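You operate a simulated robot arm through the tools that you are given. There is no shell and no other tool. Be economical: measure what you need, move in short steps, check, and stop when the job is done.

Carry out the task below with a simulated robot arm. There is one attempt and no reset: what you move stays moved.

TASK
Brush the rust off block N52 in the vice, then put it back.
Fine: back on the felt pad; vice closed till its gauge shows snug, eased at once if tight; green scrub brush, onto the brush shelf after; leave the vice open. Set down upright: what you pick out. What is to be rubbed or washed off counts as gone when no trace of it is left.

It is judged by the outcome, as a careful person would: the job done as asked, and still so three seconds after it is handed in. It fails if anything else is knocked over, pushed out of place, dropped, spilled or broken.

THE ROBOT
A 7-joint arm with a two-finger parallel gripper, fixed in place. Base frame: the origin is at the foot of the arm, x ahead of it, y to its left, z up; the work surface is at about z = 0.88. Units: m, degrees, N and s.
With the tool pointing down near the work surface it reaches from about 0.22 to 0.74 m from the base axis. Its first joint turns from -166.0 to 166.0 degrees. Payload 1.57 kg.
The TCP is the grasp point between the finger pads, 0.03 m short of the fingertips. In the tool frame z runs along the fingers and y along their closing line. Largest opening 0.11 m; finger width 0.024, thickness 0.012; the body of the gripper, 0.048 by 0.112 m, starts 0.078 m behind the TCP.
Orientation is told as [roll, pitch, yaw] about the base's x, y, z axes, in that order, counted from this pose: with the fingers straight down and closing along the base's y, the tool's x points along the base's -x, its y along +y and its z along -z.

THE INTERFACE
- The arm moves only by the tool arm_command. Its argument "series" is a list of rows, each a list of 3 entries, a list of its own where there are three numbers: the shift along the base's x, y, z in units of 100 mm (1.0 is 100 mm), then the turn, a rotation vector about the base's x, y, z in units of 180 degrees (1.0 is 180 degrees), then the gripper command, from -1 (fully open) to 1 (shut), values between in proportion. In form: [[[dx, dy, dz], [rx, ry, rz], hand], ...]. A call has 1 to 10 rows; each row is the pose to reach, as a shift and turn from the pose commanded when the call began. A call with a number of a shift or a turn outside -1 to 1 is refused whole. Each row takes 0.2 s and may step no farther than 0.05 m and 8.6 degrees from the row before; otherwise, or with a gripper value out of range, the whole call is refused. A pose out of reach is approached as far as the arm can. The call stops where the force on the tool passes 40 N (or 10 N more than at its start, if that is more) or the arm is blocked; 0.2 s more then pass. The fingers move at their own pace (about 0.045 m/s each) and stop on an object; they squeeze with about 31 N. The grip force told is the motor's: it shows also when the fingers shut on nothing. Time passes only in rows, and 0.2 s behind the last, so rows that repeat a pose let the fingers close. It gives the time, the measured TCP pose, the force on the tool (base axes), the opening and the grip force at its end, in the units of the frame above (readings bear some noise), with the torque about the TCP (base axes, N m) and any sound that the robot's microphone picked up, and new pictures: "show" is both (left out), scene, wrist or none.
- Cameras (640 x 400 px; columns grow to the right, rows downward): "scene" is fixed at [0.4007, -0.5012, 1.707]; the picture's right is [0.83, -0.55, 0.00], its down [-0.47, -0.70, -0.55] and it looks along [0.30, 0.45, -0.84] (base axes); focal length 321 px, centre (320, 200). "wrist" rides on the gripper at [0.07, 0.016, -0.141] in the tool frame; the picture's right is [-0.23, 0.97, 0.00], its down [-0.86, -0.20, -0.48] and it looks along [-0.47, -0.11, 0.88] (tool axes); focal length 222 px, centre (320, 200). There is no depth. A picture from a camera that has moved, and an enlarged one, comes with that camera's place and axes in the base frame and with its lens.
- lift_body(by): slides the trunk up (or, below 0, down) by that many m; the arm rides with it, the base frame stays. It gives what a move gives, with no picture.
- close_up(camera, box): a new picture of the part [left, top, right, bottom] of that camera's present view, enlarged. No time passes.
- finish_job(): hands the job in; it is judged then, once.

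Go step by step. Nothing tells you positions but the pictures and the camera data: compare them with the known pose of the tool, close in by small moves and look again before you grip or let go. The budget is 120 turns and 200 pictures, counting those below and the enlarged ones. Unless the task says otherwise, let go and move clear before handing in, and close with one line.

The tools are called after "Request:" as name(argument=value, ...) on one line, values as JSON. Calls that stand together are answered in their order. arm_command: Moves the arm, as the interface text tells. Its arguments: {"type":"object","properties":{"series":{"type":"array"},"show":{"type":"string","enum":["both","scene","wrist","none"]}},"required":["series"]} The other tools are called the same way: lift_body (by) slides the trunk up or down; close_up (camera, box) takes an enlarged picture of a part of a camera's view; finish_job () hands the job in.

At the start:

```text
time_s: 0.0
position: [0.4143, -0.2395, 1.3022]
orientation: [-0.1, 0.0, -0.1]
wrist_force: [0.1, 0.3, 0.0]
ft_torque: [-0.04, -0.03, 0.03]
grip_width: 0.1102
grip_force: 0.1
trunk travel left (down, up): [-0.525, 0.065]
```

scene: 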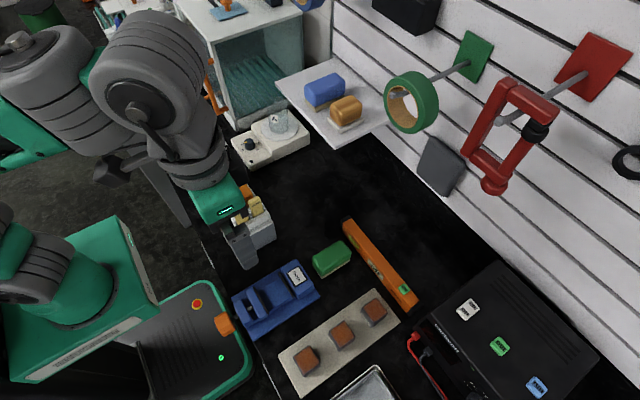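
wrist: 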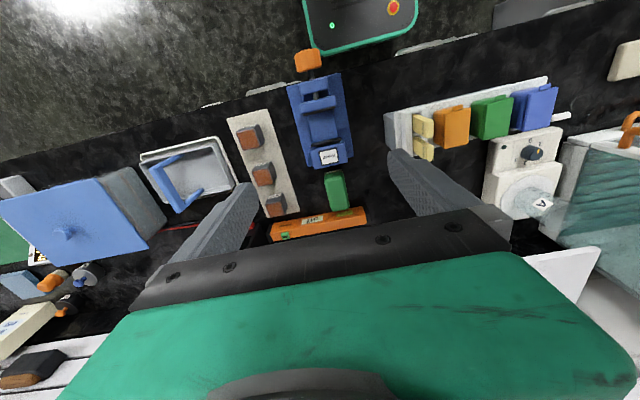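

I see the blue vice, a felt pad with three rusty blocks, a green brush on the bench, and a shelf with blue and orange brushes. I'll zoom in to read the labels.

Request:
close_up(camera="scene", box=[220, 230, 420, 400])

Request:
close_up(camera="wrist", box=[220, 60, 380, 250])

Request:
close_up(camera="scene", box=[200, 40, 420, 200])

```text
2.35 times, centred on (320, 315) of scene
camera zoom: at [0.4007, -0.5012, 1.707], right [0.83, -0.55, 0.0], down [-0.47, -0.7, -0.55], along [0.3, 0.45, -0.84], focal length 755 px, centre (320, -71)
```

zoom: 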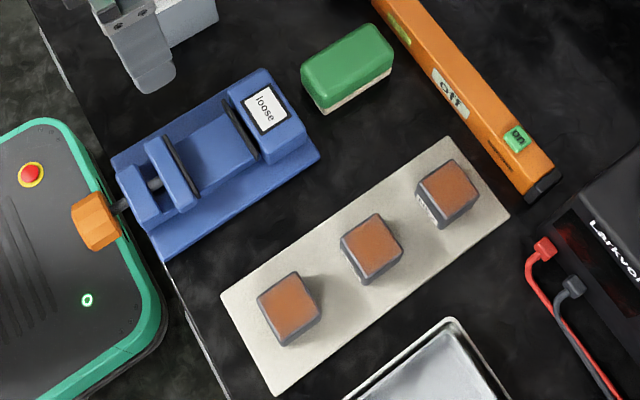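

```text
2.11 times, centred on (300, 155) of wrist
camera zoom: at [0.3431, -0.2231, 1.4443], right [0.23, 0.97, 0.0], down [0.86, -0.2, 0.48], along [0.47, -0.11, -0.88], focal length 468 px, centre (362, 295)
```

zoom: 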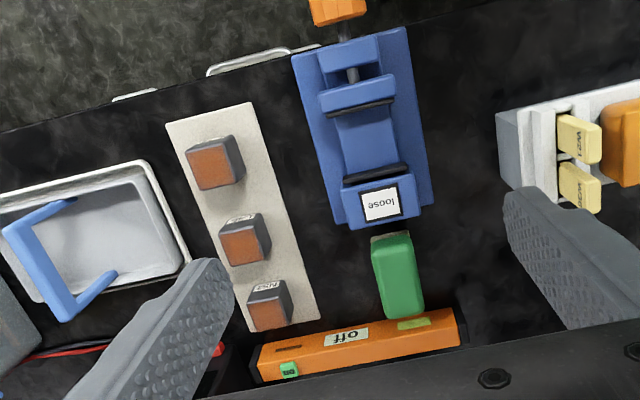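

```text
2.50 times, centred on (310, 120) of scene
camera zoom: at [0.4007, -0.5012, 1.707], right [0.83, -0.55, 0.0], down [-0.47, -0.7, -0.55], along [0.3, 0.45, -0.84], focal length 802 px, centre (345, 400)
```

zoom: 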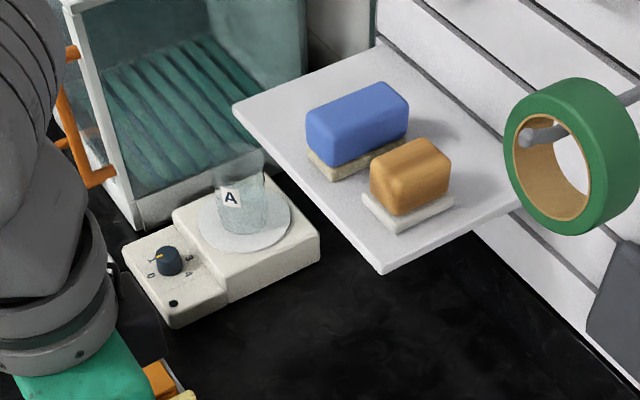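

The gauge reads "loose". The blocks sit in a row at about y=-0.405 and x=0.42, 0.51 and 0.61, with labels facing the robot. I'll go lower for a better look at the labels and the vice handle.

Request:
arm_command(series=[[[-0.2, -0.25, -0.3], [0, 0, 0], -1], [[-0.4, -0.5, -0.6], [0, 0, 0], -1], [[-0.6, -0.75, -0.8], [0, 0, 0], -1], [[-0.8, -1, -1], [0, 0, 0], -1]], show="none")

Request:
arm_command(series=[[[0, -0.2, -0.35], [0, 0, 0], -1], [[0, -0.4, -0.7], [0, 0, 0], -1], [[0, -0.5, -0.9], [0, 0, 0], -1]], show="both")

```text
time_s: 1.0
position: [0.3329, -0.3405, 1.201]
orientation: [0.0, 0.0, -0.1]
wrist_force: [0.0, 0.2, -0.4]
ft_torque: [0.01, -0.01, 0.01]
grip_width: 0.1102
grip_force: 0.0
trunk travel left (down, up): [-0.525, 0.065]
```

```text
time_s: 1.8
position: [0.3328, -0.3895, 1.1127]
orientation: [-0.2, 0.0, 0.0]
wrist_force: [-0.7, 0.1, 0.7]
ft_torque: [-0.01, 0.01, -0.02]
grip_width: 0.1101
grip_force: 0.0
trunk travel left (down, up): [-0.525, 0.065]
camera wrist: at [0.262, -0.372, 1.2541], right [0.23, 0.97, 0.0], down [0.85, -0.2, 0.48], along [0.47, -0.11, -0.88], focal length 222 px, centre (320, 200)
```

scene: 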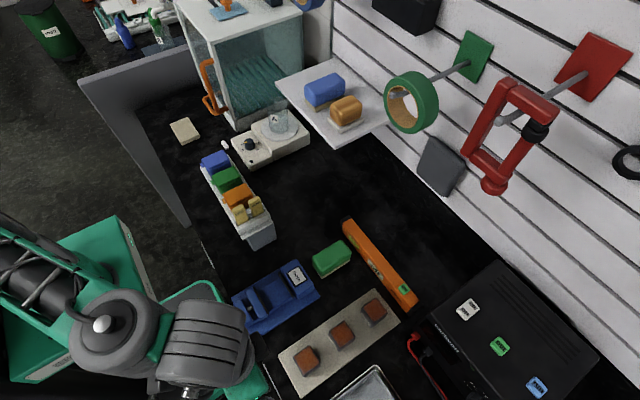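
wrist: 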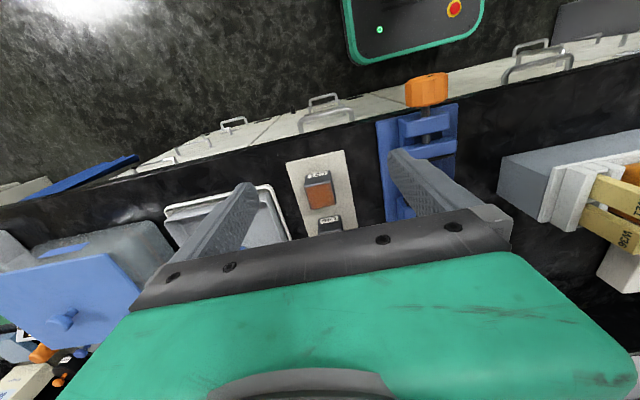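

Request:
close_up(camera="wrist", box=[280, 145, 360, 235])

Request:
close_up(camera="wrist", box=[360, 60, 480, 220])

Request:
close_up(camera="scene", box=[180, 110, 360, 280])

```text
4.44 times, centred on (320, 190) of wrist
camera zoom: at [0.262, -0.372, 1.2541], right [0.23, 0.97, 0.0], down [0.85, -0.2, 0.48], along [0.47, -0.11, -0.88], focal length 987 px, centre (320, 244)
```

zoom: 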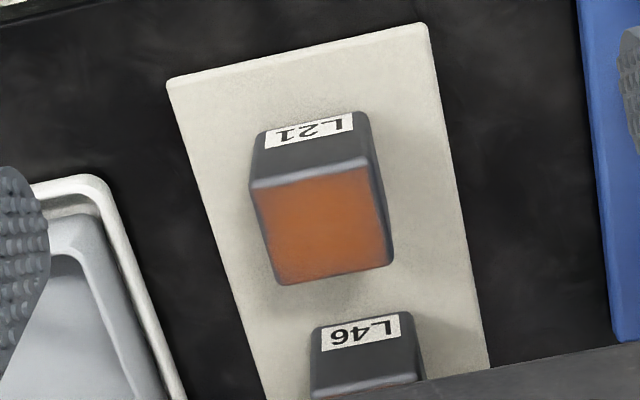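

```text
2.50 times, centred on (420, 140) of wrist
camera zoom: at [0.262, -0.372, 1.2541], right [0.23, 0.97, 0.0], down [0.85, -0.2, 0.48], along [0.47, -0.11, -0.88], focal length 555 px, centre (70, 350)
```

zoom: 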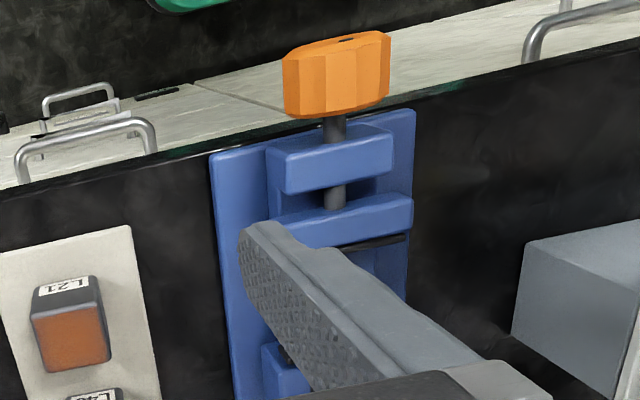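

```text
2.35 times, centred on (270, 195) of scene
camera zoom: at [0.4007, -0.5012, 1.707], right [0.83, -0.55, 0.0], down [-0.47, -0.7, -0.55], along [0.3, 0.45, -0.84], focal length 755 px, centre (438, 212)
```

zoom: 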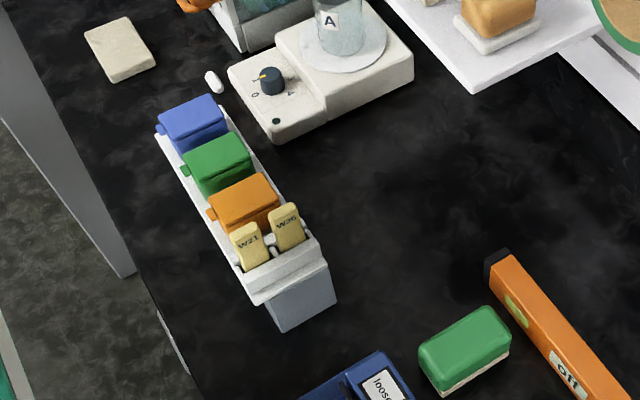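

Request:
arm_command(series=[[[0.4, 0, 0], [0, 0, 0], -1], [[0.8, 0, 0], [0, 0, 0], -1], [[1, 0.2, 0.2], [0, 0, 0], -1]], show="none")

Request:
arm_command(series=[[[0.4, 0.2, 0], [0, 0, 0], -1], [[0.8, 0.4, 0], [0, 0, 0], -1], [[1, 0.6, 0.0], [0, 0, 0], -1]], show="wrist")

Request:
close_up(camera="wrist", box=[200, 60, 440, 240])

```text
time_s: 2.6
position: [0.4354, -0.3695, 1.1316]
orientation: [0.0, 0.1, -0.1]
wrist_force: [0.9, -0.3, -0.7]
ft_torque: [-0.03, 0.04, -0.01]
grip_width: 0.11
grip_force: 0.1
trunk travel left (down, up): [-0.525, 0.065]
```

```text
time_s: 3.4
position: [0.532, -0.3097, 1.1315]
orientation: [0.0, 0.0, -0.1]
wrist_force: [0.6, -0.1, -0.1]
ft_torque: [0.0, 0.02, 0.01]
grip_width: 0.1103
grip_force: 0.0
trunk travel left (down, up): [-0.525, 0.065]
camera wrist: at [0.4624, -0.2924, 1.2737], right [0.23, 0.97, 0.0], down [0.85, -0.2, 0.48], along [0.47, -0.11, -0.88], focal length 222 px, centre (320, 200)
```

wrist: 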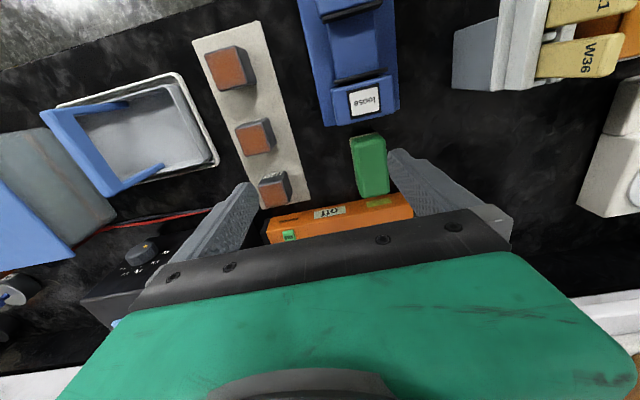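

```text
2.22 times, centred on (320, 150) of wrist
camera zoom: at [0.4624, -0.2924, 1.2737], right [0.23, 0.97, 0.0], down [0.85, -0.2, 0.48], along [0.47, -0.11, -0.88], focal length 494 px, centre (320, 311)
```

zoom: 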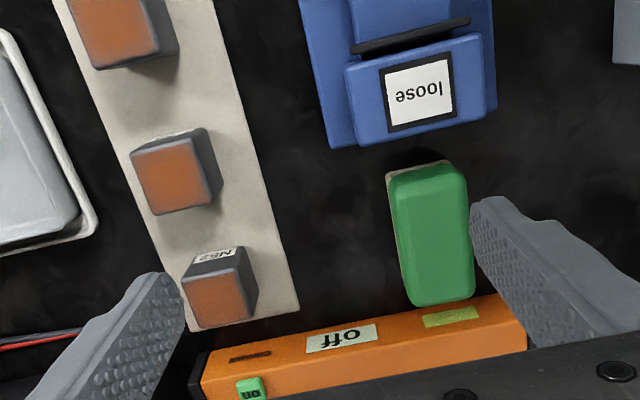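

N52 is the third block, at about (0.617,-0.41). The vice jaws run along x, with the gap from about x 0.40 to 0.47 at y=-0.24. I'll look closely at the vice next.

Request:
arm_command(series=[[[-0.4, 0.2, 0], [0, 0, 0], -1], [[-0.7, 0.5, -0.2], [0, 0, 0], -1], [[-0.9, 0.7, -0.5], [0, 0, 0], -1]], show="wrist")

Request:
close_up(camera="wrist", box=[200, 60, 440, 240])

Request:
close_up(camera="scene", box=[200, 220, 380, 350])

```text
time_s: 4.2
position: [0.4434, -0.2385, 1.0856]
orientation: [-0.1, -0.1, -0.1]
wrist_force: [0.6, 0.0, -0.9]
ft_torque: [0.02, -0.01, -0.04]
grip_width: 0.1099
grip_force: 0.1
trunk travel left (down, up): [-0.525, 0.065]
camera wrist: at [0.3725, -0.2217, 1.2268], right [0.23, 0.97, 0.0], down [0.85, -0.2, 0.48], along [0.47, -0.11, -0.88], focal length 222 px, centre (320, 200)
```

wrist: 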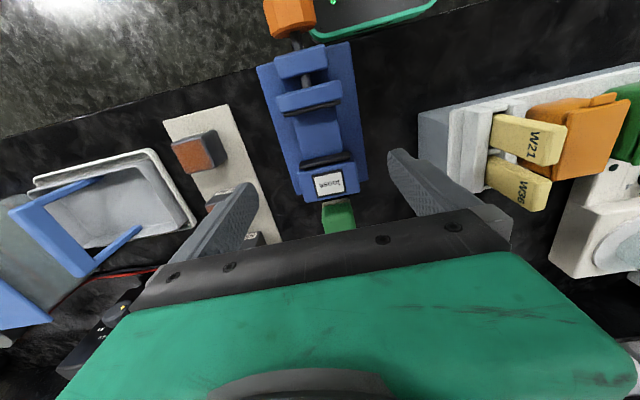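

```text
2.22 times, centred on (320, 150) of wrist
camera zoom: at [0.3725, -0.2217, 1.2268], right [0.23, 0.97, 0.0], down [0.85, -0.2, 0.48], along [0.47, -0.11, -0.88], focal length 494 px, centre (320, 311)
```

zoom: 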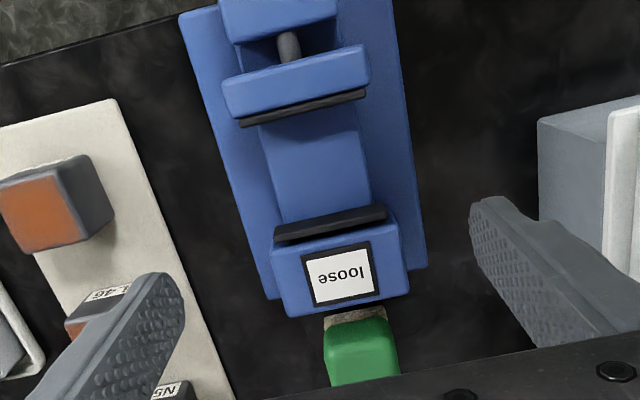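

```text
3.08 times, centred on (290, 285) of scene
camera zoom: at [0.4007, -0.5012, 1.707], right [0.83, -0.55, 0.0], down [-0.47, -0.7, -0.55], along [0.3, 0.45, -0.84], focal length 988 px, centre (412, -62)
```

zoom: 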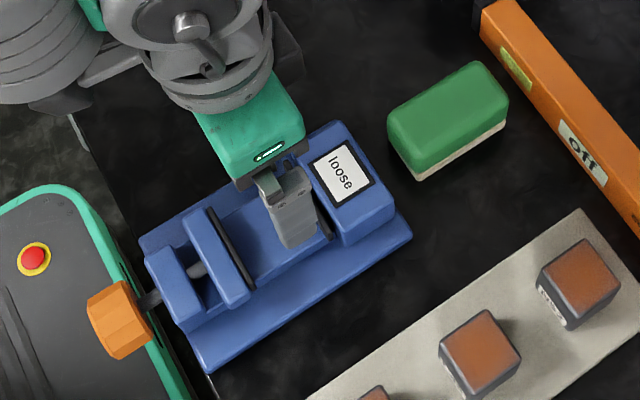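

Jaw inner faces are at about x=0.403 and 0.476, the bed is at about z=0.906, and the knob axis runs along x near x=0.30. Now I'll move above N52 with the fingers partly closed.

Request:
arm_command(series=[[[0.3, -0.3, 0.1], [0, 0, 0], -0.4], [[0.6, -0.6, 0.1], [0, 0, 0], -0.4], [[0.9, -0.9, 0.1], [0, 0, 0], -0.4]], show="none")

Request:
arm_command(series=[[[0.3, -0.3, 0], [0, 0, 0], -0.4], [[0.6, -0.6, -0.1], [0, 0, 0], -0.4], [[0.84, -0.82, -0.6], [0, 0, 0], -0.4], [[0.84, -0.82, -0.6], [0, 0, 0], -0.4]], show="both")

Request:
close_up(camera="wrist", box=[240, 100, 400, 220])

```text
time_s: 5.0
position: [0.5339, -0.3322, 1.0918]
orientation: [0.0, 0.1, 0.0]
wrist_force: [-0.3, 0.5, 0.2]
ft_torque: [0.04, 0.05, 0.01]
grip_width: 0.0772
grip_force: 0.0
trunk travel left (down, up): [-0.525, 0.065]
```

```text
refused: row 3 steps farther than a row can; nothing moved
```

```text
3.33 times, centred on (320, 160) of wrist
camera zoom: at [0.4639, -0.3143, 1.2335], right [0.23, 0.97, 0.0], down [0.86, -0.2, 0.48], along [0.46, -0.11, -0.88], focal length 740 px, centre (320, 333)
```

zoom: 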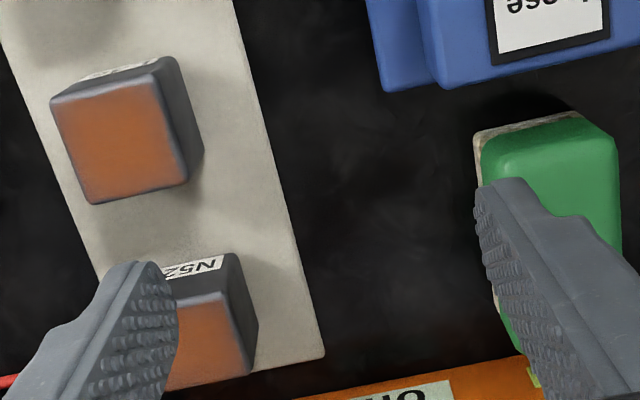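

Request:
arm_command(series=[[[0.3, -0.3, 0], [0, 0, 0], -0.4], [[0.6, -0.6, 0], [0, 0, 0], -0.4], [[0.84, -0.78, -0.2], [0, 0, 0], -0.4], [[0.84, -0.78, -0.6], [0, 0, 0], -0.4]], show="both")

Request:
close_up(camera="wrist", box=[240, 100, 400, 220])

```text
time_s: 6.0
position: [0.5887, -0.3965, 1.0582]
orientation: [0.0, 0.0, 0.0]
wrist_force: [-0.4, -0.7, -0.6]
ft_torque: [0.01, -0.01, -0.02]
grip_width: 0.0773
grip_force: 0.0
out of reach, approached as far as the arm can: row 2, 3, 4
trunk travel left (down, up): [-0.525, 0.065]
camera wrist: at [0.5188, -0.3798, 1.2011], right [0.23, 0.97, 0.0], down [0.86, -0.2, 0.48], along [0.46, -0.11, -0.88], focal length 222 px, centre (320, 200)
```

scene: 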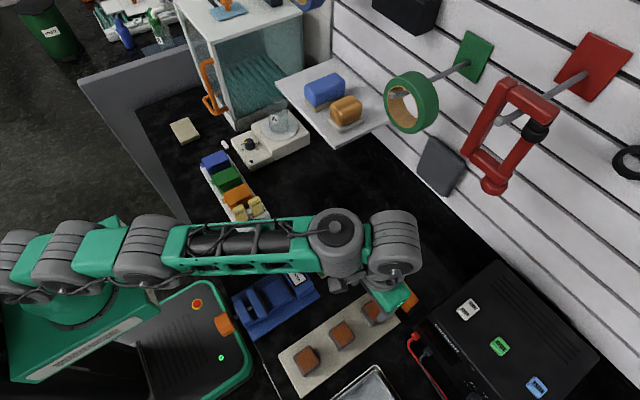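
wrist: 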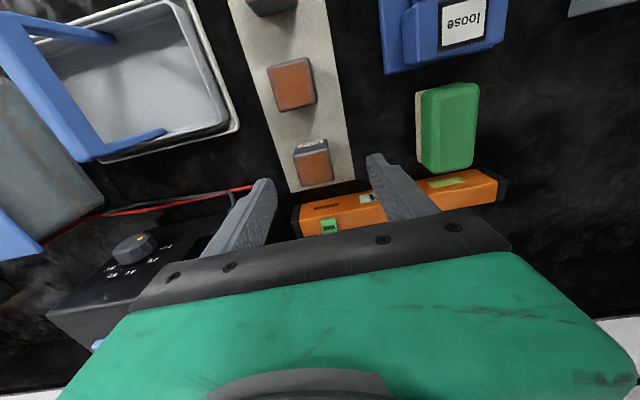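

```text
3.33 times, centred on (320, 160) of wrist
camera zoom: at [0.5188, -0.3798, 1.2011], right [0.23, 0.97, 0.0], down [0.86, -0.2, 0.48], along [0.46, -0.11, -0.88], focal length 740 px, centre (320, 333)
```

zoom: 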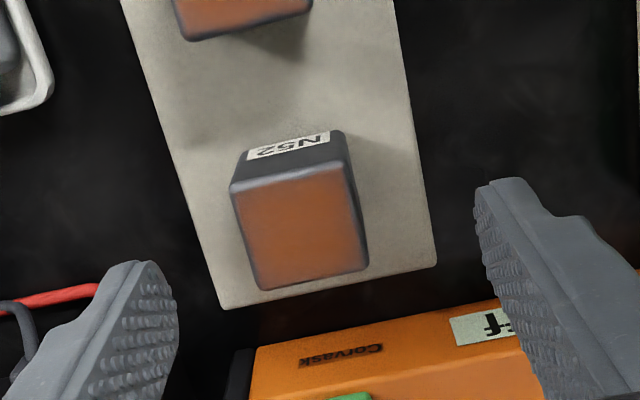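

N52 is confirmed below. The reach is short at this trunk height, so I'll raise the arm and lower the trunk by the same amount.

Request:
arm_command(series=[[[0, 0, 0.4], [0, 0, 0], -0.4], [[-0.2, 0.0, 0.8], [0, 0, 0], -0.4], [[-0.3, 0.1, 1], [0, 0, 0], -0.4]], show="none")

Request:
lift_body(by=-0.12)

```text
time_s: 6.8
position: [0.5558, -0.3833, 1.159]
orientation: [0.0, -0.1, -0.2]
wrist_force: [-0.1, 0.7, -0.5]
ft_torque: [0.01, 0.02, -0.02]
grip_width: 0.0769
grip_force: 0.1
out of reach, approached as far as the arm can: row 1, 2, 3
trunk travel left (down, up): [-0.525, 0.065]
```

```text
time_s: 8.3
position: [0.5567, -0.3828, 1.0388]
orientation: [-0.1, 0.0, -0.1]
wrist_force: [-0.3, -0.1, -0.1]
ft_torque: [0.03, 0.02, 0.01]
grip_width: 0.0768
grip_force: 0.0
trunk travel left (down, up): [-0.405, 0.185]
```

Request:
arm_command(series=[[[0.3, -0.13, 0], [0, 0, 0], -0.4], [[0.56, -0.26, -0.2], [0, 0, 0], -0.4], [[0.56, -0.26, -0.2], [0, 0, 0], -0.4]], show="wrist")

Request:
close_up(camera="wrist", box=[240, 100, 400, 220])

Request:
close_up(camera="scene", box=[300, 240, 460, 360])

```text
time_s: 9.1
position: [0.5815, -0.3727, 1.0073]
orientation: [-0.1, 0.1, -0.2]
wrist_force: [-0.1, -0.1, -0.3]
ft_torque: [-0.02, 0.03, -0.01]
grip_width: 0.077
grip_force: 0.1
out of reach, approached as far as the arm can: row 1, 2, 3
trunk travel left (down, up): [-0.405, 0.185]
camera wrist: at [0.5102, -0.3558, 1.1497], right [0.23, 0.97, 0.0], down [0.85, -0.2, 0.48], along [0.47, -0.11, -0.88], focal length 222 px, centre (320, 200)
```

wrist: 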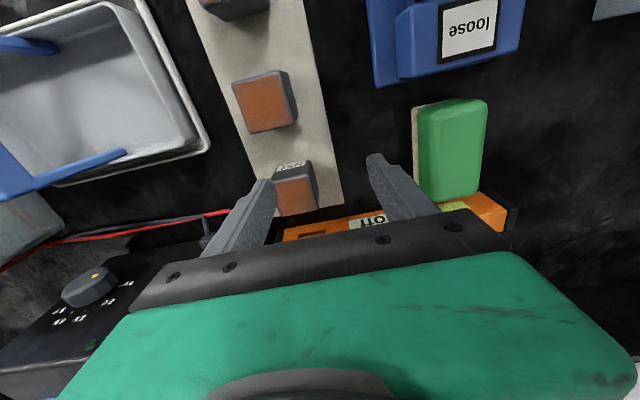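

```text
3.33 times, centred on (320, 160) of wrist
camera zoom: at [0.5102, -0.3558, 1.1497], right [0.23, 0.97, 0.0], down [0.85, -0.2, 0.48], along [0.47, -0.11, -0.88], focal length 740 px, centre (320, 333)
```

zoom: 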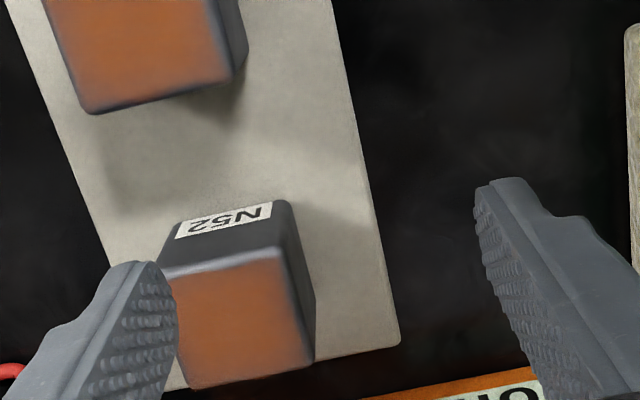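

```text
3.33 times, centred on (380, 300) of scene
camera zoom: at [0.4007, -0.5012, 1.707], right [0.83, -0.55, 0.0], down [-0.47, -0.7, -0.55], along [0.3, 0.45, -0.84], focal length 1070 px, centre (120, -133)
```

zoom: 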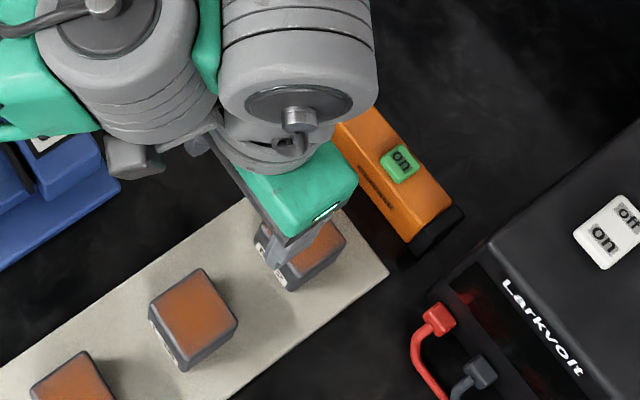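

Reach is better with the arm low relative to the trunk. I'll raise the trunk and then descend.

Request:
lift_body(by=0.18)

Request:
arm_command(series=[[[0, 0, -0.4], [0, 0, 0], -0.4], [[0, 0, -0.8], [0, 0, 0], -0.4], [[0, 0, -1], [0, 0, 0], -0.4]], show="none")

```text
time_s: 11.1
position: [0.5821, -0.3731, 1.1872]
orientation: [0.0, 0.0, -0.2]
wrist_force: [0.3, 0.0, 0.8]
ft_torque: [0.0, 0.04, -0.02]
grip_width: 0.0768
grip_force: 0.0
trunk travel left (down, up): [-0.585, 0.005]
```

```text
time_s: 11.9
position: [0.5922, -0.3805, 1.0897]
orientation: [0.1, 0.2, -0.1]
wrist_force: [0.1, -0.6, -0.5]
ft_torque: [-0.02, 0.01, 0.02]
grip_width: 0.0768
grip_force: 0.1
out of reach, approached as far as the arm can: row 2, 3
trunk travel left (down, up): [-0.585, 0.005]
```

Request:
arm_command(series=[[[0, 0, -0.3], [0, 0, 0], -0.4], [[0, 0, -0.5], [0, 0, 0], -0.4], [[0, 0, -0.5], [0, 0, 0], -0.4]], show="wrist")

Request:
close_up(camera="wrist", box=[240, 100, 400, 220])

```text
time_s: 12.7
position: [0.6013, -0.3854, 1.0429]
orientation: [0.0, 0.1, 0.0]
wrist_force: [0.2, 0.3, -0.3]
ft_torque: [0.02, 0.04, 0.0]
grip_width: 0.0771
grip_force: 0.0
out of reach, approached as far as the arm can: row 1, 2, 3
trunk travel left (down, up): [-0.585, 0.005]
camera wrist: at [0.5295, -0.3688, 1.1852], right [0.23, 0.97, 0.0], down [0.86, -0.2, 0.48], along [0.46, -0.11, -0.88], focal length 222 px, centre (320, 200)
```

wrist: 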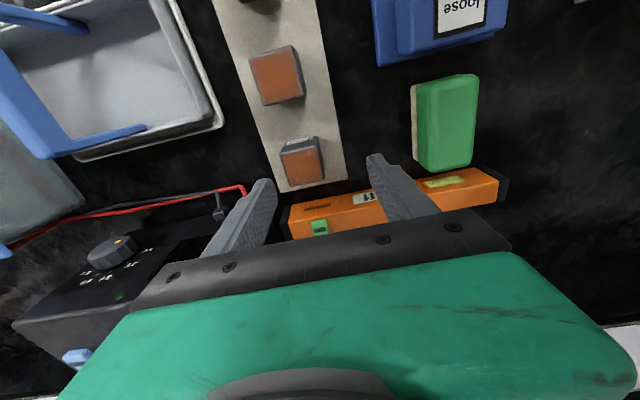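

```text
3.33 times, centred on (320, 160) of wrist
camera zoom: at [0.5295, -0.3688, 1.1852], right [0.23, 0.97, 0.0], down [0.86, -0.2, 0.48], along [0.46, -0.11, -0.88], focal length 740 px, centre (320, 333)
```

zoom: 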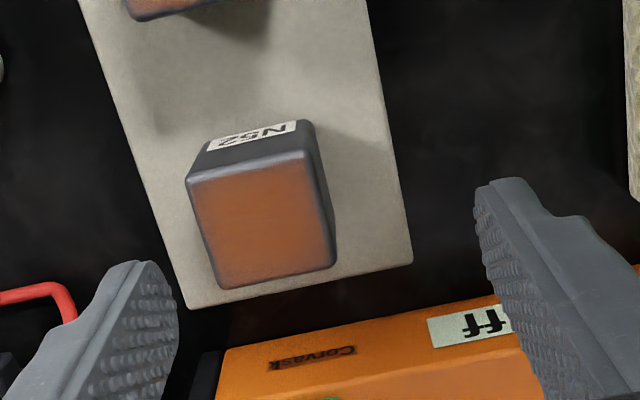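

Request:
arm_command(series=[[[0, 0, -0.3], [0, 0, 0], -0.4], [[0.1, -0.24, -0.4], [0, 0, 0], -0.4], [[0.1, -0.24, -0.4], [0, 0, 0], -0.4]], show="wrist")

Request:
close_up(camera="wrist", box=[240, 100, 400, 220])

```text
time_s: 13.5
position: [0.6093, -0.409, 1.0027]
orientation: [-0.1, 0.0, -0.1]
wrist_force: [-0.1, 0.1, -0.1]
ft_torque: [-0.01, -0.01, -0.01]
grip_width: 0.0769
grip_force: 0.1
out of reach, approached as far as the arm can: row 1
trunk travel left (down, up): [-0.585, 0.005]
camera wrist: at [0.5382, -0.3926, 1.1438], right [0.23, 0.97, 0.0], down [0.85, -0.2, 0.48], along [0.47, -0.11, -0.88], focal length 222 px, centre (320, 200)
```

wrist: 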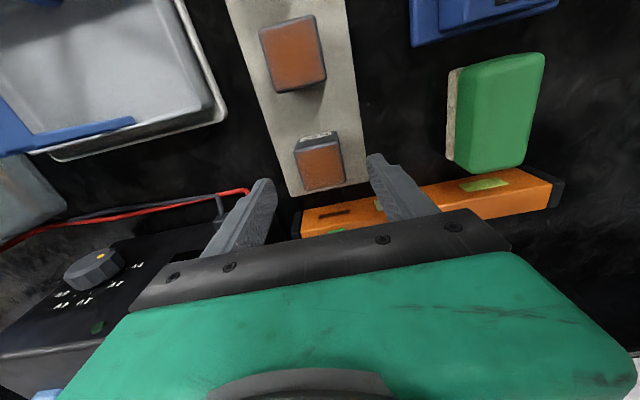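

```text
3.33 times, centred on (320, 160) of wrist
camera zoom: at [0.5382, -0.3926, 1.1438], right [0.23, 0.97, 0.0], down [0.85, -0.2, 0.48], along [0.47, -0.11, -0.88], focal length 740 px, centre (320, 333)
```

zoom: 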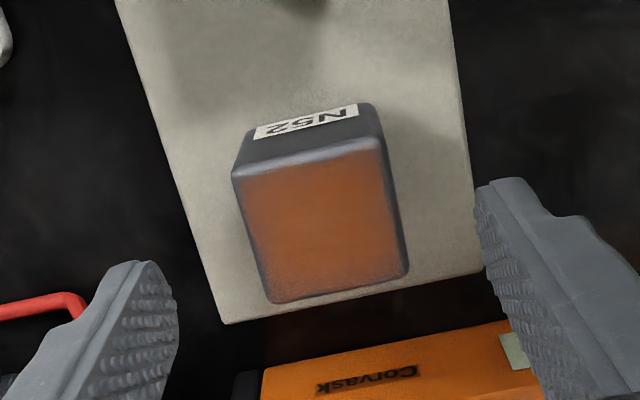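

N52 is centred beneath the fingers. I'll descend and grip near its top.

Request:
arm_command(series=[[[0.03, 0, -0.3], [0, 0, 0], -0.4], [[0.03, 0, -0.6], [0, 0, 0], -0.4], [[0.03, 0, -0.72], [0, 0, 0], -0.4], [[0.03, 0, -0.72], [0, 0, 0], -0.4]], show="both")

Request:
close_up(camera="wrist", box=[240, 100, 400, 220])

Request:
close_up(camera="scene", box=[320, 250, 440, 340])

```text
time_s: 14.5
position: [0.612, -0.409, 0.9303]
orientation: [-0.1, 0.0, 0.0]
wrist_force: [-0.1, 0.1, -0.5]
ft_torque: [-0.01, -0.05, -0.02]
grip_width: 0.0767
grip_force: 0.0
trunk travel left (down, up): [-0.585, 0.005]
camera wrist: at [0.541, -0.3935, 1.0725], right [0.23, 0.97, 0.0], down [0.85, -0.2, 0.48], along [0.47, -0.11, -0.88], focal length 222 px, centre (320, 200)
```

scene: 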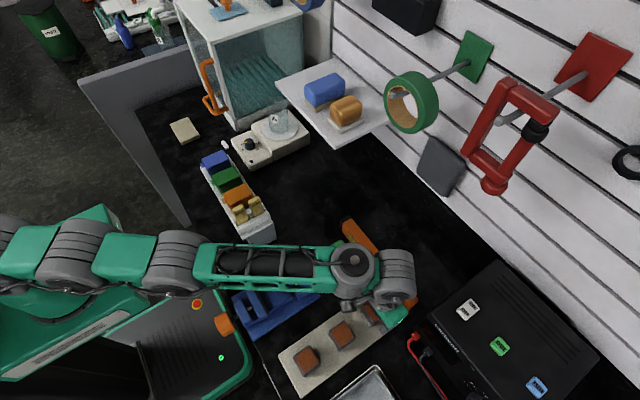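
wrist: 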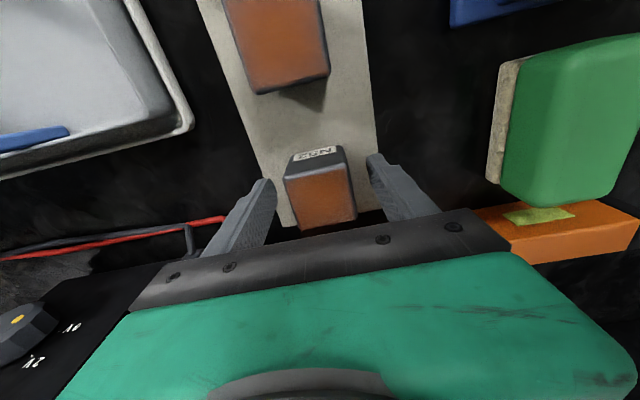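

```text
3.33 times, centred on (320, 160) of wrist
camera zoom: at [0.541, -0.3935, 1.0725], right [0.23, 0.97, 0.0], down [0.85, -0.2, 0.48], along [0.47, -0.11, -0.88], focal length 740 px, centre (320, 333)
```

zoom: 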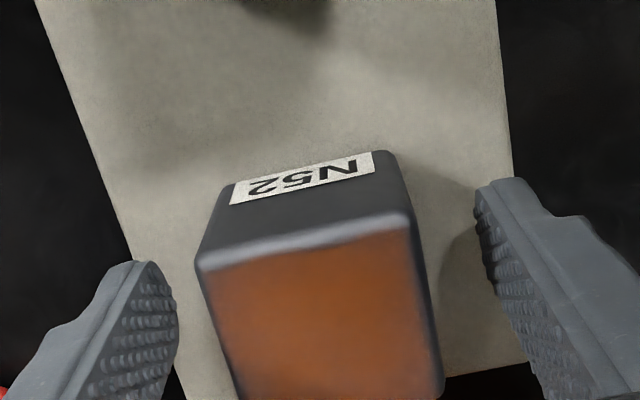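

```text
4.44 times, centred on (380, 295) of scene
camera zoom: at [0.4007, -0.5012, 1.707], right [0.83, -0.55, 0.0], down [-0.47, -0.7, -0.55], along [0.3, 0.45, -0.84], focal length 1426 px, centre (53, -222)
```

zoom: 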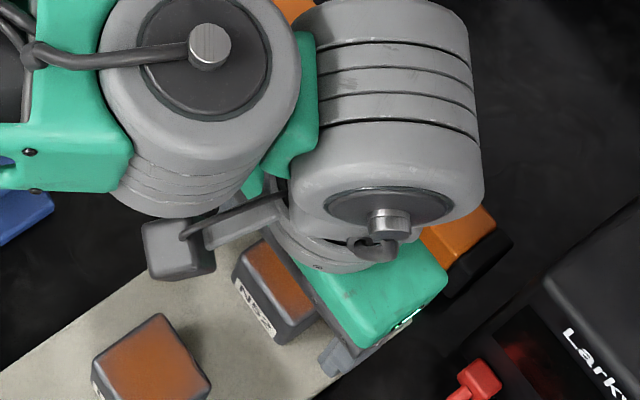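

Request:
arm_command(series=[[[0, 0, 0], [0, 0, 0], 0.3], [[0, 0, 0], [0, 0, 0], 0.6], [[0, 0, 0], [0, 0, 0], 0.6], [[0, 0, 0], [0, 0, 0], 0.6]], show="wrist")

Request:
close_up(camera="wrist", box=[240, 100, 400, 220])

```text
time_s: 15.5
position: [0.6112, -0.4111, 0.9304]
orientation: [0.0, 0.1, 0.1]
wrist_force: [-0.8, 1.6, 0.6]
ft_torque: [0.15, 0.12, 0.02]
grip_width: 0.0459
grip_force: 31.2
trunk travel left (down, up): [-0.585, 0.005]
camera wrist: at [0.541, -0.3931, 1.0726], right [0.23, 0.97, 0.0], down [0.86, -0.2, 0.48], along [0.47, -0.11, -0.88], focal length 222 px, centre (320, 200)
```

wrist: 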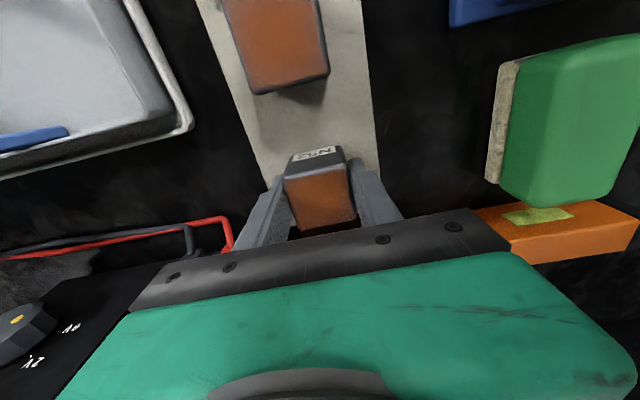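

```text
3.33 times, centred on (320, 160) of wrist
camera zoom: at [0.541, -0.3931, 1.0726], right [0.23, 0.97, 0.0], down [0.86, -0.2, 0.48], along [0.47, -0.11, -0.88], focal length 740 px, centre (320, 333)
```

zoom: 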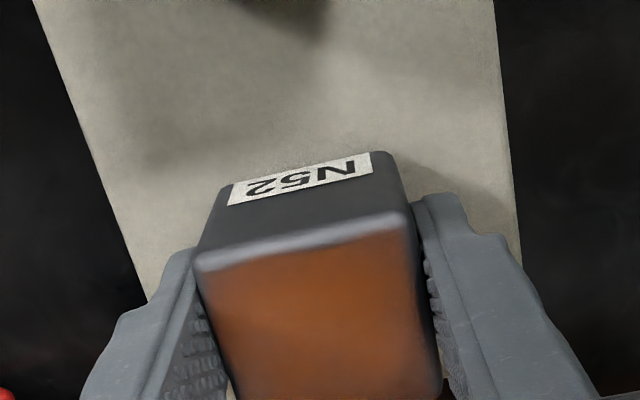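

Request:
arm_command(series=[[[0, 0, 0.3], [0, 0, 0], 0.6], [[0, 0, 0.7], [0, 0, 0], 0.6], [[0, 0, 1.0], [0, 0, 0], 0.6], [[-0.3, 0.3, 1.0], [0, 0, 0], 0.6], [[-0.6, 0.6, 1.0], [0, 0, 0], 0.6], [[-0.85, 0.85, 1.0], [0, 0, 0], 0.6]], show="wrist")

Request:
arm_command(series=[[[-0.3, 0.3, 0], [0, 0, 0], 0.6], [[-0.6, 0.6, 0], [0, 0, 0], 0.6], [[-0.77, 0.87, -0.1], [0, 0, 0], 0.6], [[-0.77, 0.87, -0.2], [0, 0, 0], 0.6]], show="both")

Request:
close_up(camera="wrist", box=[220, 70, 420, 220])

```text
time_s: 16.9
position: [0.5292, -0.3256, 1.0305]
orientation: [0.0, 0.0, 0.0]
wrist_force: [-0.1, 0.8, 0.6]
ft_torque: [-0.04, -0.01, 0.0]
grip_width: 0.022
grip_force: 0.0
out of reach, approached as far as the arm can: row 3
trunk travel left (down, up): [-0.585, 0.005]
camera wrist: at [0.4573, -0.308, 1.1727], right [0.23, 0.97, 0.0], down [0.86, -0.2, 0.48], along [0.47, -0.11, -0.88], focal length 222 px, centre (320, 200)
```

wrist: 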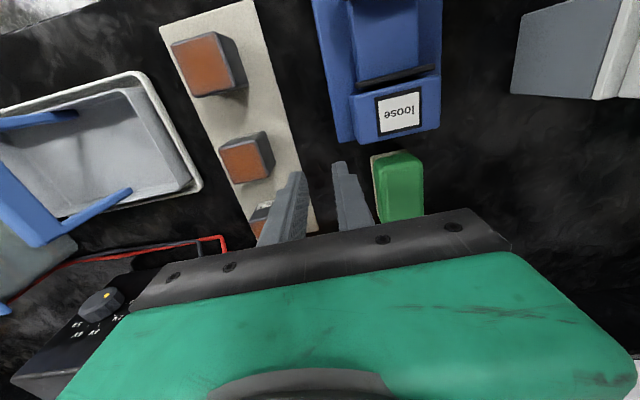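

```text
time_s: 17.9
position: [0.4519, -0.237, 1.0106]
orientation: [0.1, 0.0, -0.1]
wrist_force: [-0.2, 0.1, -0.5]
ft_torque: [0.01, -0.03, -0.04]
grip_width: 0.022
grip_force: 0.0
trunk travel left (down, up): [-0.585, 0.005]
camera wrist: at [0.3804, -0.2201, 1.1523], right [0.23, 0.97, 0.0], down [0.86, -0.2, 0.48], along [0.47, -0.11, -0.88], focal length 222 px, centre (320, 200)
```

scene: 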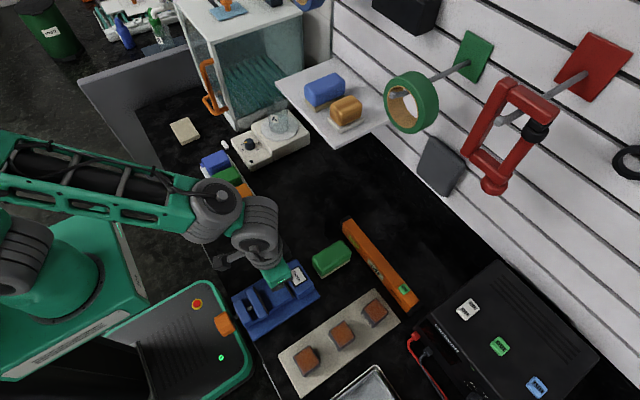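
wrist: 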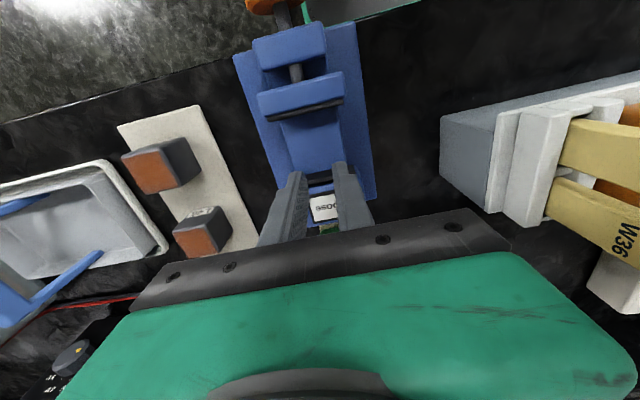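

```text
2.67 times, centred on (320, 145) of wrist
camera zoom: at [0.3804, -0.2201, 1.1523], right [0.23, 0.97, 0.0], down [0.86, -0.2, 0.48], along [0.47, -0.11, -0.88], focal length 592 px, centre (320, 347)
```

zoom: 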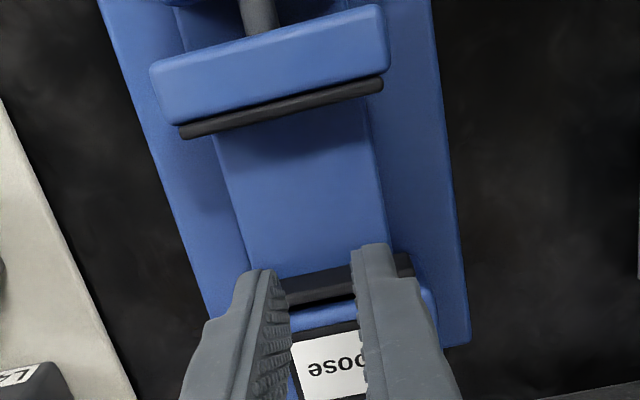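

The block slipped out of the grip during the lift. I'll check how it sits now.

Request:
close_up(camera="scene", box=[320, 270, 420, 350])

Request:
arm_command(series=[[[0.3, -0.3, 0], [0, 0, 0], -0.4], [[0.6, -0.6, 0.1], [0, 0, 0], -0.4], [[0.8, -0.9, 0.1], [0, 0, 0], -0.4], [[1, -1, 0.1], [0, 0, 0], -0.4]], show="wrist")

Request:
close_up(camera="wrist", box=[220, 90, 400, 220])

```text
5.00 times, centred on (370, 310) of scene
camera zoom: at [0.4007, -0.5012, 1.707], right [0.83, -0.55, 0.0], down [-0.47, -0.7, -0.55], along [0.3, 0.45, -0.84], focal length 1605 px, centre (70, -350)
```

zoom: 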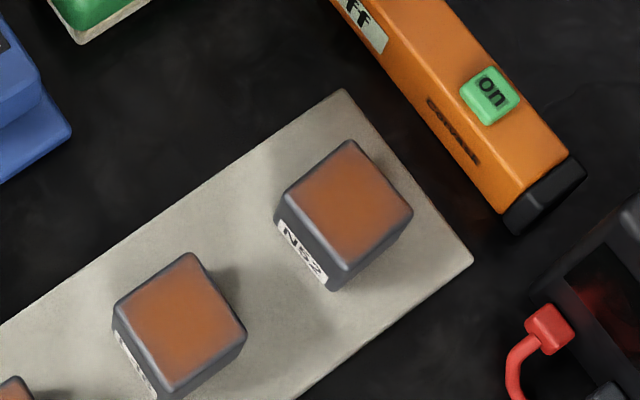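

```text
time_s: 18.9
position: [0.5504, -0.3401, 1.0159]
orientation: [0.0, 0.0, -0.2]
wrist_force: [-0.2, -0.6, 0.9]
ft_torque: [0.1, 0.01, -0.02]
grip_width: 0.077
grip_force: 0.0
trunk travel left (down, up): [-0.585, 0.005]
camera wrist: at [0.48, -0.3228, 1.1596], right [0.23, 0.97, 0.0], down [0.86, -0.2, 0.48], along [0.47, -0.11, -0.88], focal length 222 px, centre (320, 200)
```

wrist: 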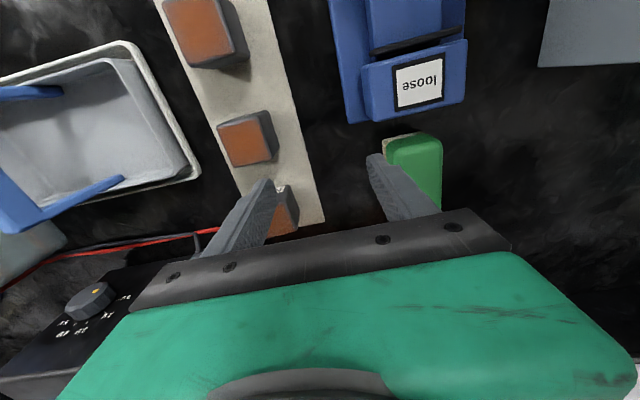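

```text
3.08 times, centred on (310, 155) of wrist
camera zoom: at [0.48, -0.3228, 1.1596], right [0.23, 0.97, 0.0], down [0.86, -0.2, 0.48], along [0.47, -0.11, -0.88], focal length 684 px, centre (351, 338)
```

zoom: 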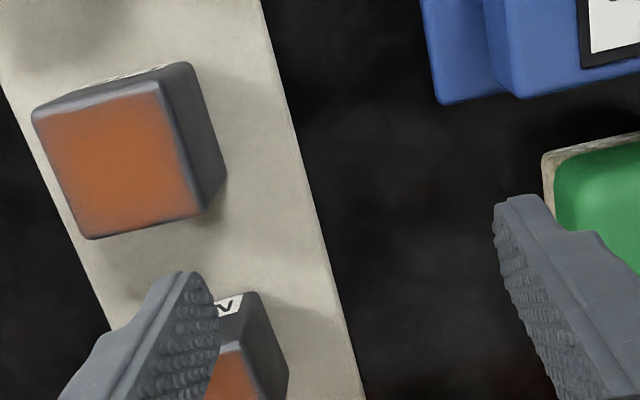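

Still upright and in place on the pad. I'll regrip deeper, squeeze fully and lift slowly.

Request:
arm_command(series=[[[0.3, -0.35, 0], [0, 0, 0], -0.4], [[0.61, -0.72, -0.1], [0, 0, 0], -0.4], [[0.61, -0.72, -0.4], [0, 0, 0], -0.4], [[0.61, -0.72, -0.4], [0, 0, 0], -0.4]], show="none")

Request:
close_up(camera="wrist", box=[220, 90, 400, 220])

```text
time_s: 19.9
position: [0.6104, -0.4127, 0.9784]
orientation: [0.0, 0.0, -0.1]
wrist_force: [0.1, 0.1, 0.1]
ft_torque: [0.03, 0.01, -0.06]
grip_width: 0.077
grip_force: 0.1
out of reach, approached as far as the arm can: row 2
trunk travel left (down, up): [-0.585, 0.005]
```

```text
3.08 times, centred on (310, 155) of wrist
camera zoom: at [0.5392, -0.3949, 1.1215], right [0.23, 0.97, 0.0], down [0.86, -0.2, 0.48], along [0.47, -0.11, -0.88], focal length 684 px, centre (351, 338)
```

zoom: 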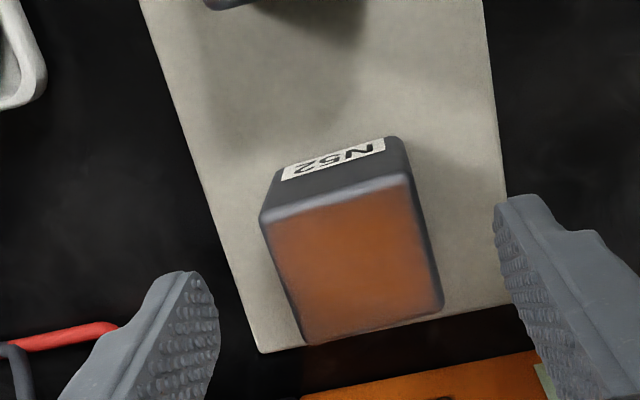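

Request:
arm_command(series=[[[0.04, 0, -0.3], [0, 0, 0], -0.4], [[0.04, 0, -0.5], [0, 0, 0], -0.4], [[0.04, 0, -0.6], [0, 0, 0], -0.4], [[0.04, 0, -0.6], [0, 0, 0], 0.2], [[0.04, 0, -0.6], [0, 0, 0], 1], [[0.04, 0, -0.6], [0, 0, 0], 1], [[0.04, 0, -0.6], [0, 0, 0], 1], [[0.04, 0, -0.6], [0, 0, 0], 1]], show="none")

Request:
arm_command(series=[[[0, 0, 0.05], [0, 0, 0], 1], [[0, 0, 0.1], [0, 0, 0], 1], [[0, 0, 0.2], [0, 0, 0], 1], [[0, 0, 0.3], [0, 0, 0], 1]], show="wrist")

```text
time_s: 21.7
position: [0.6141, -0.4094, 0.9207]
orientation: [0.0, 0.0, 0.0]
wrist_force: [-4.2, -0.8, 1.3]
ft_torque: [0.08, -0.06, 0.06]
grip_width: 0.0458
grip_force: 30.9
out of reach, approached as far as the arm can: row 1, 2, 3, 4, 5, 6, 7, 8
trunk travel left (down, up): [-0.585, 0.005]
```

```text
time_s: 22.7
position: [0.6146, -0.4091, 0.9507]
orientation: [0.0, 0.0, -0.1]
wrist_force: [-0.7, 0.5, -7.7]
ft_torque: [-0.01, 0.02, 0.01]
grip_width: 0.0457
grip_force: 30.9
trunk travel left (down, up): [-0.585, 0.005]
camera wrist: at [0.5429, -0.3919, 1.0918], right [0.23, 0.97, 0.0], down [0.86, -0.2, 0.48], along [0.46, -0.11, -0.88], focal length 222 px, centre (320, 200)
```

wrist: 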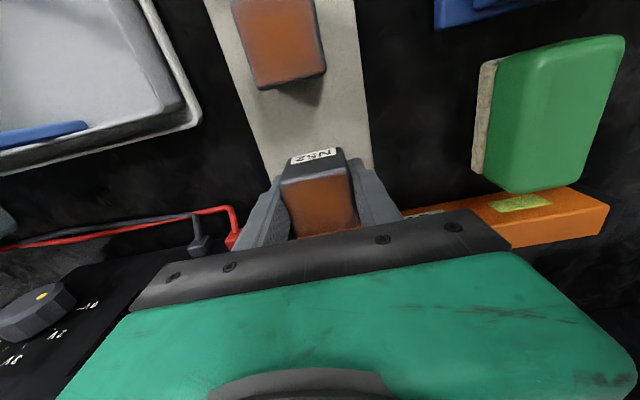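

The block is held now (7.7 N). I'll lift and carry it gently to the vice.

Request:
arm_command(series=[[[0, 0, 0.15], [0, 0, 0], 1], [[-0.05, 0.05, 0.35], [0, 0, 0], 1], [[-0.1, 0.1, 0.55], [0, 0, 0], 1], [[-0.25, 0.25, 0.6], [0, 0, 0], 1], [[-0.4, 0.42, 0.6], [0, 0, 0], 1], [[-0.55, 0.6, 0.6], [0, 0, 0], 1], [[-0.7, 0.75, 0.6], [0, 0, 0], 1], [[-0.82, 0.87, 0.6], [0, 0, 0], 1]], show="none")

Request:
arm_command(series=[[[-0.15, 0.15, 0], [0, 0, 0], 1], [[-0.3, 0.3, 0], [0, 0, 0], 1], [[-0.45, 0.45, 0], [0, 0, 0], 1], [[-0.6, 0.6, 0], [0, 0, 0], 1], [[-0.75, 0.75, 0], [0, 0, 0], 1], [[-0.83, 0.84, 0], [0, 0, 0], 1], [[-0.83, 0.84, 0], [0, 0, 0], 1]], show="both")

Request:
close_up(camera="wrist", box=[220, 70, 420, 220])

Request:
close_up(camera="scene", box=[210, 230, 350, 350])

```text
time_s: 24.5
position: [0.532, -0.322, 1.0095]
orientation: [0.0, 0.0, -0.1]
wrist_force: [-0.2, 0.1, -7.3]
ft_torque: [0.02, 0.03, 0.03]
grip_width: 0.0458
grip_force: 31.3
trunk travel left (down, up): [-0.585, 0.005]
```

```text
time_s: 26.1
position: [0.4491, -0.2379, 1.0107]
orientation: [0.0, 0.0, 0.0]
wrist_force: [0.1, -0.6, -7.5]
ft_torque: [0.01, -0.01, -0.02]
grip_width: 0.0458
grip_force: 31.1
trunk travel left (down, up): [-0.585, 0.005]
camera wrist: at [0.3783, -0.2207, 1.1529], right [0.23, 0.97, 0.0], down [0.86, -0.2, 0.48], along [0.47, -0.11, -0.88], focal length 222 px, centre (320, 200)
```

scene: 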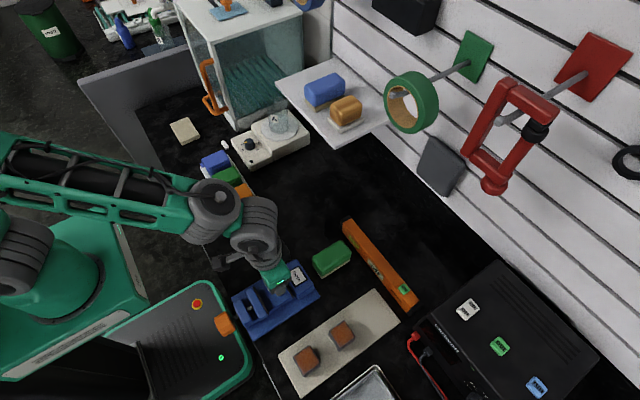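
wrist: 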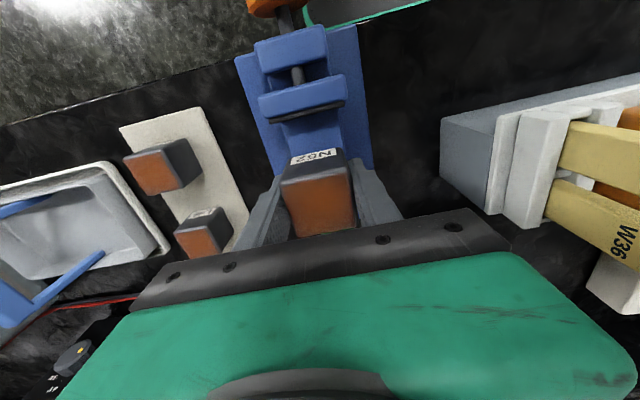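

```text
2.67 times, centred on (320, 145) of wrist
camera zoom: at [0.3783, -0.2207, 1.1529], right [0.23, 0.97, 0.0], down [0.86, -0.2, 0.48], along [0.47, -0.11, -0.88], focal length 592 px, centre (320, 347)
```

zoom: 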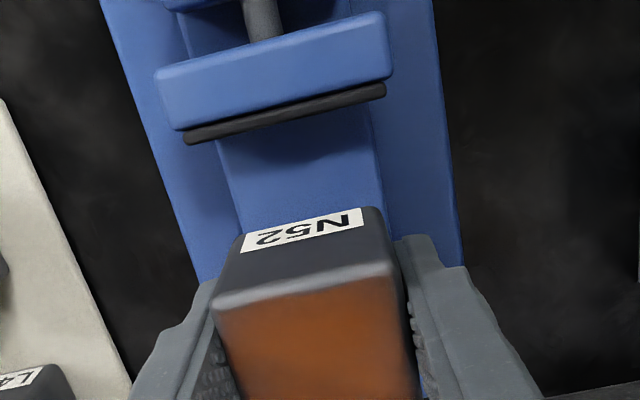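

```text
3.33 times, centred on (280, 290) of scene
camera zoom: at [0.4007, -0.5012, 1.707], right [0.83, -0.55, 0.0], down [-0.47, -0.7, -0.55], along [0.3, 0.45, -0.84], focal length 1070 px, centre (453, -100)
```

zoom: 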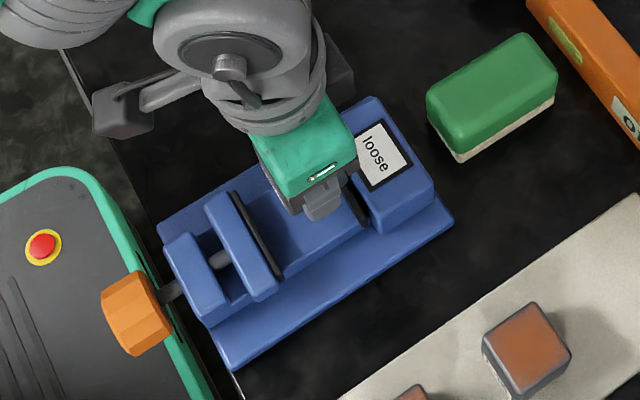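

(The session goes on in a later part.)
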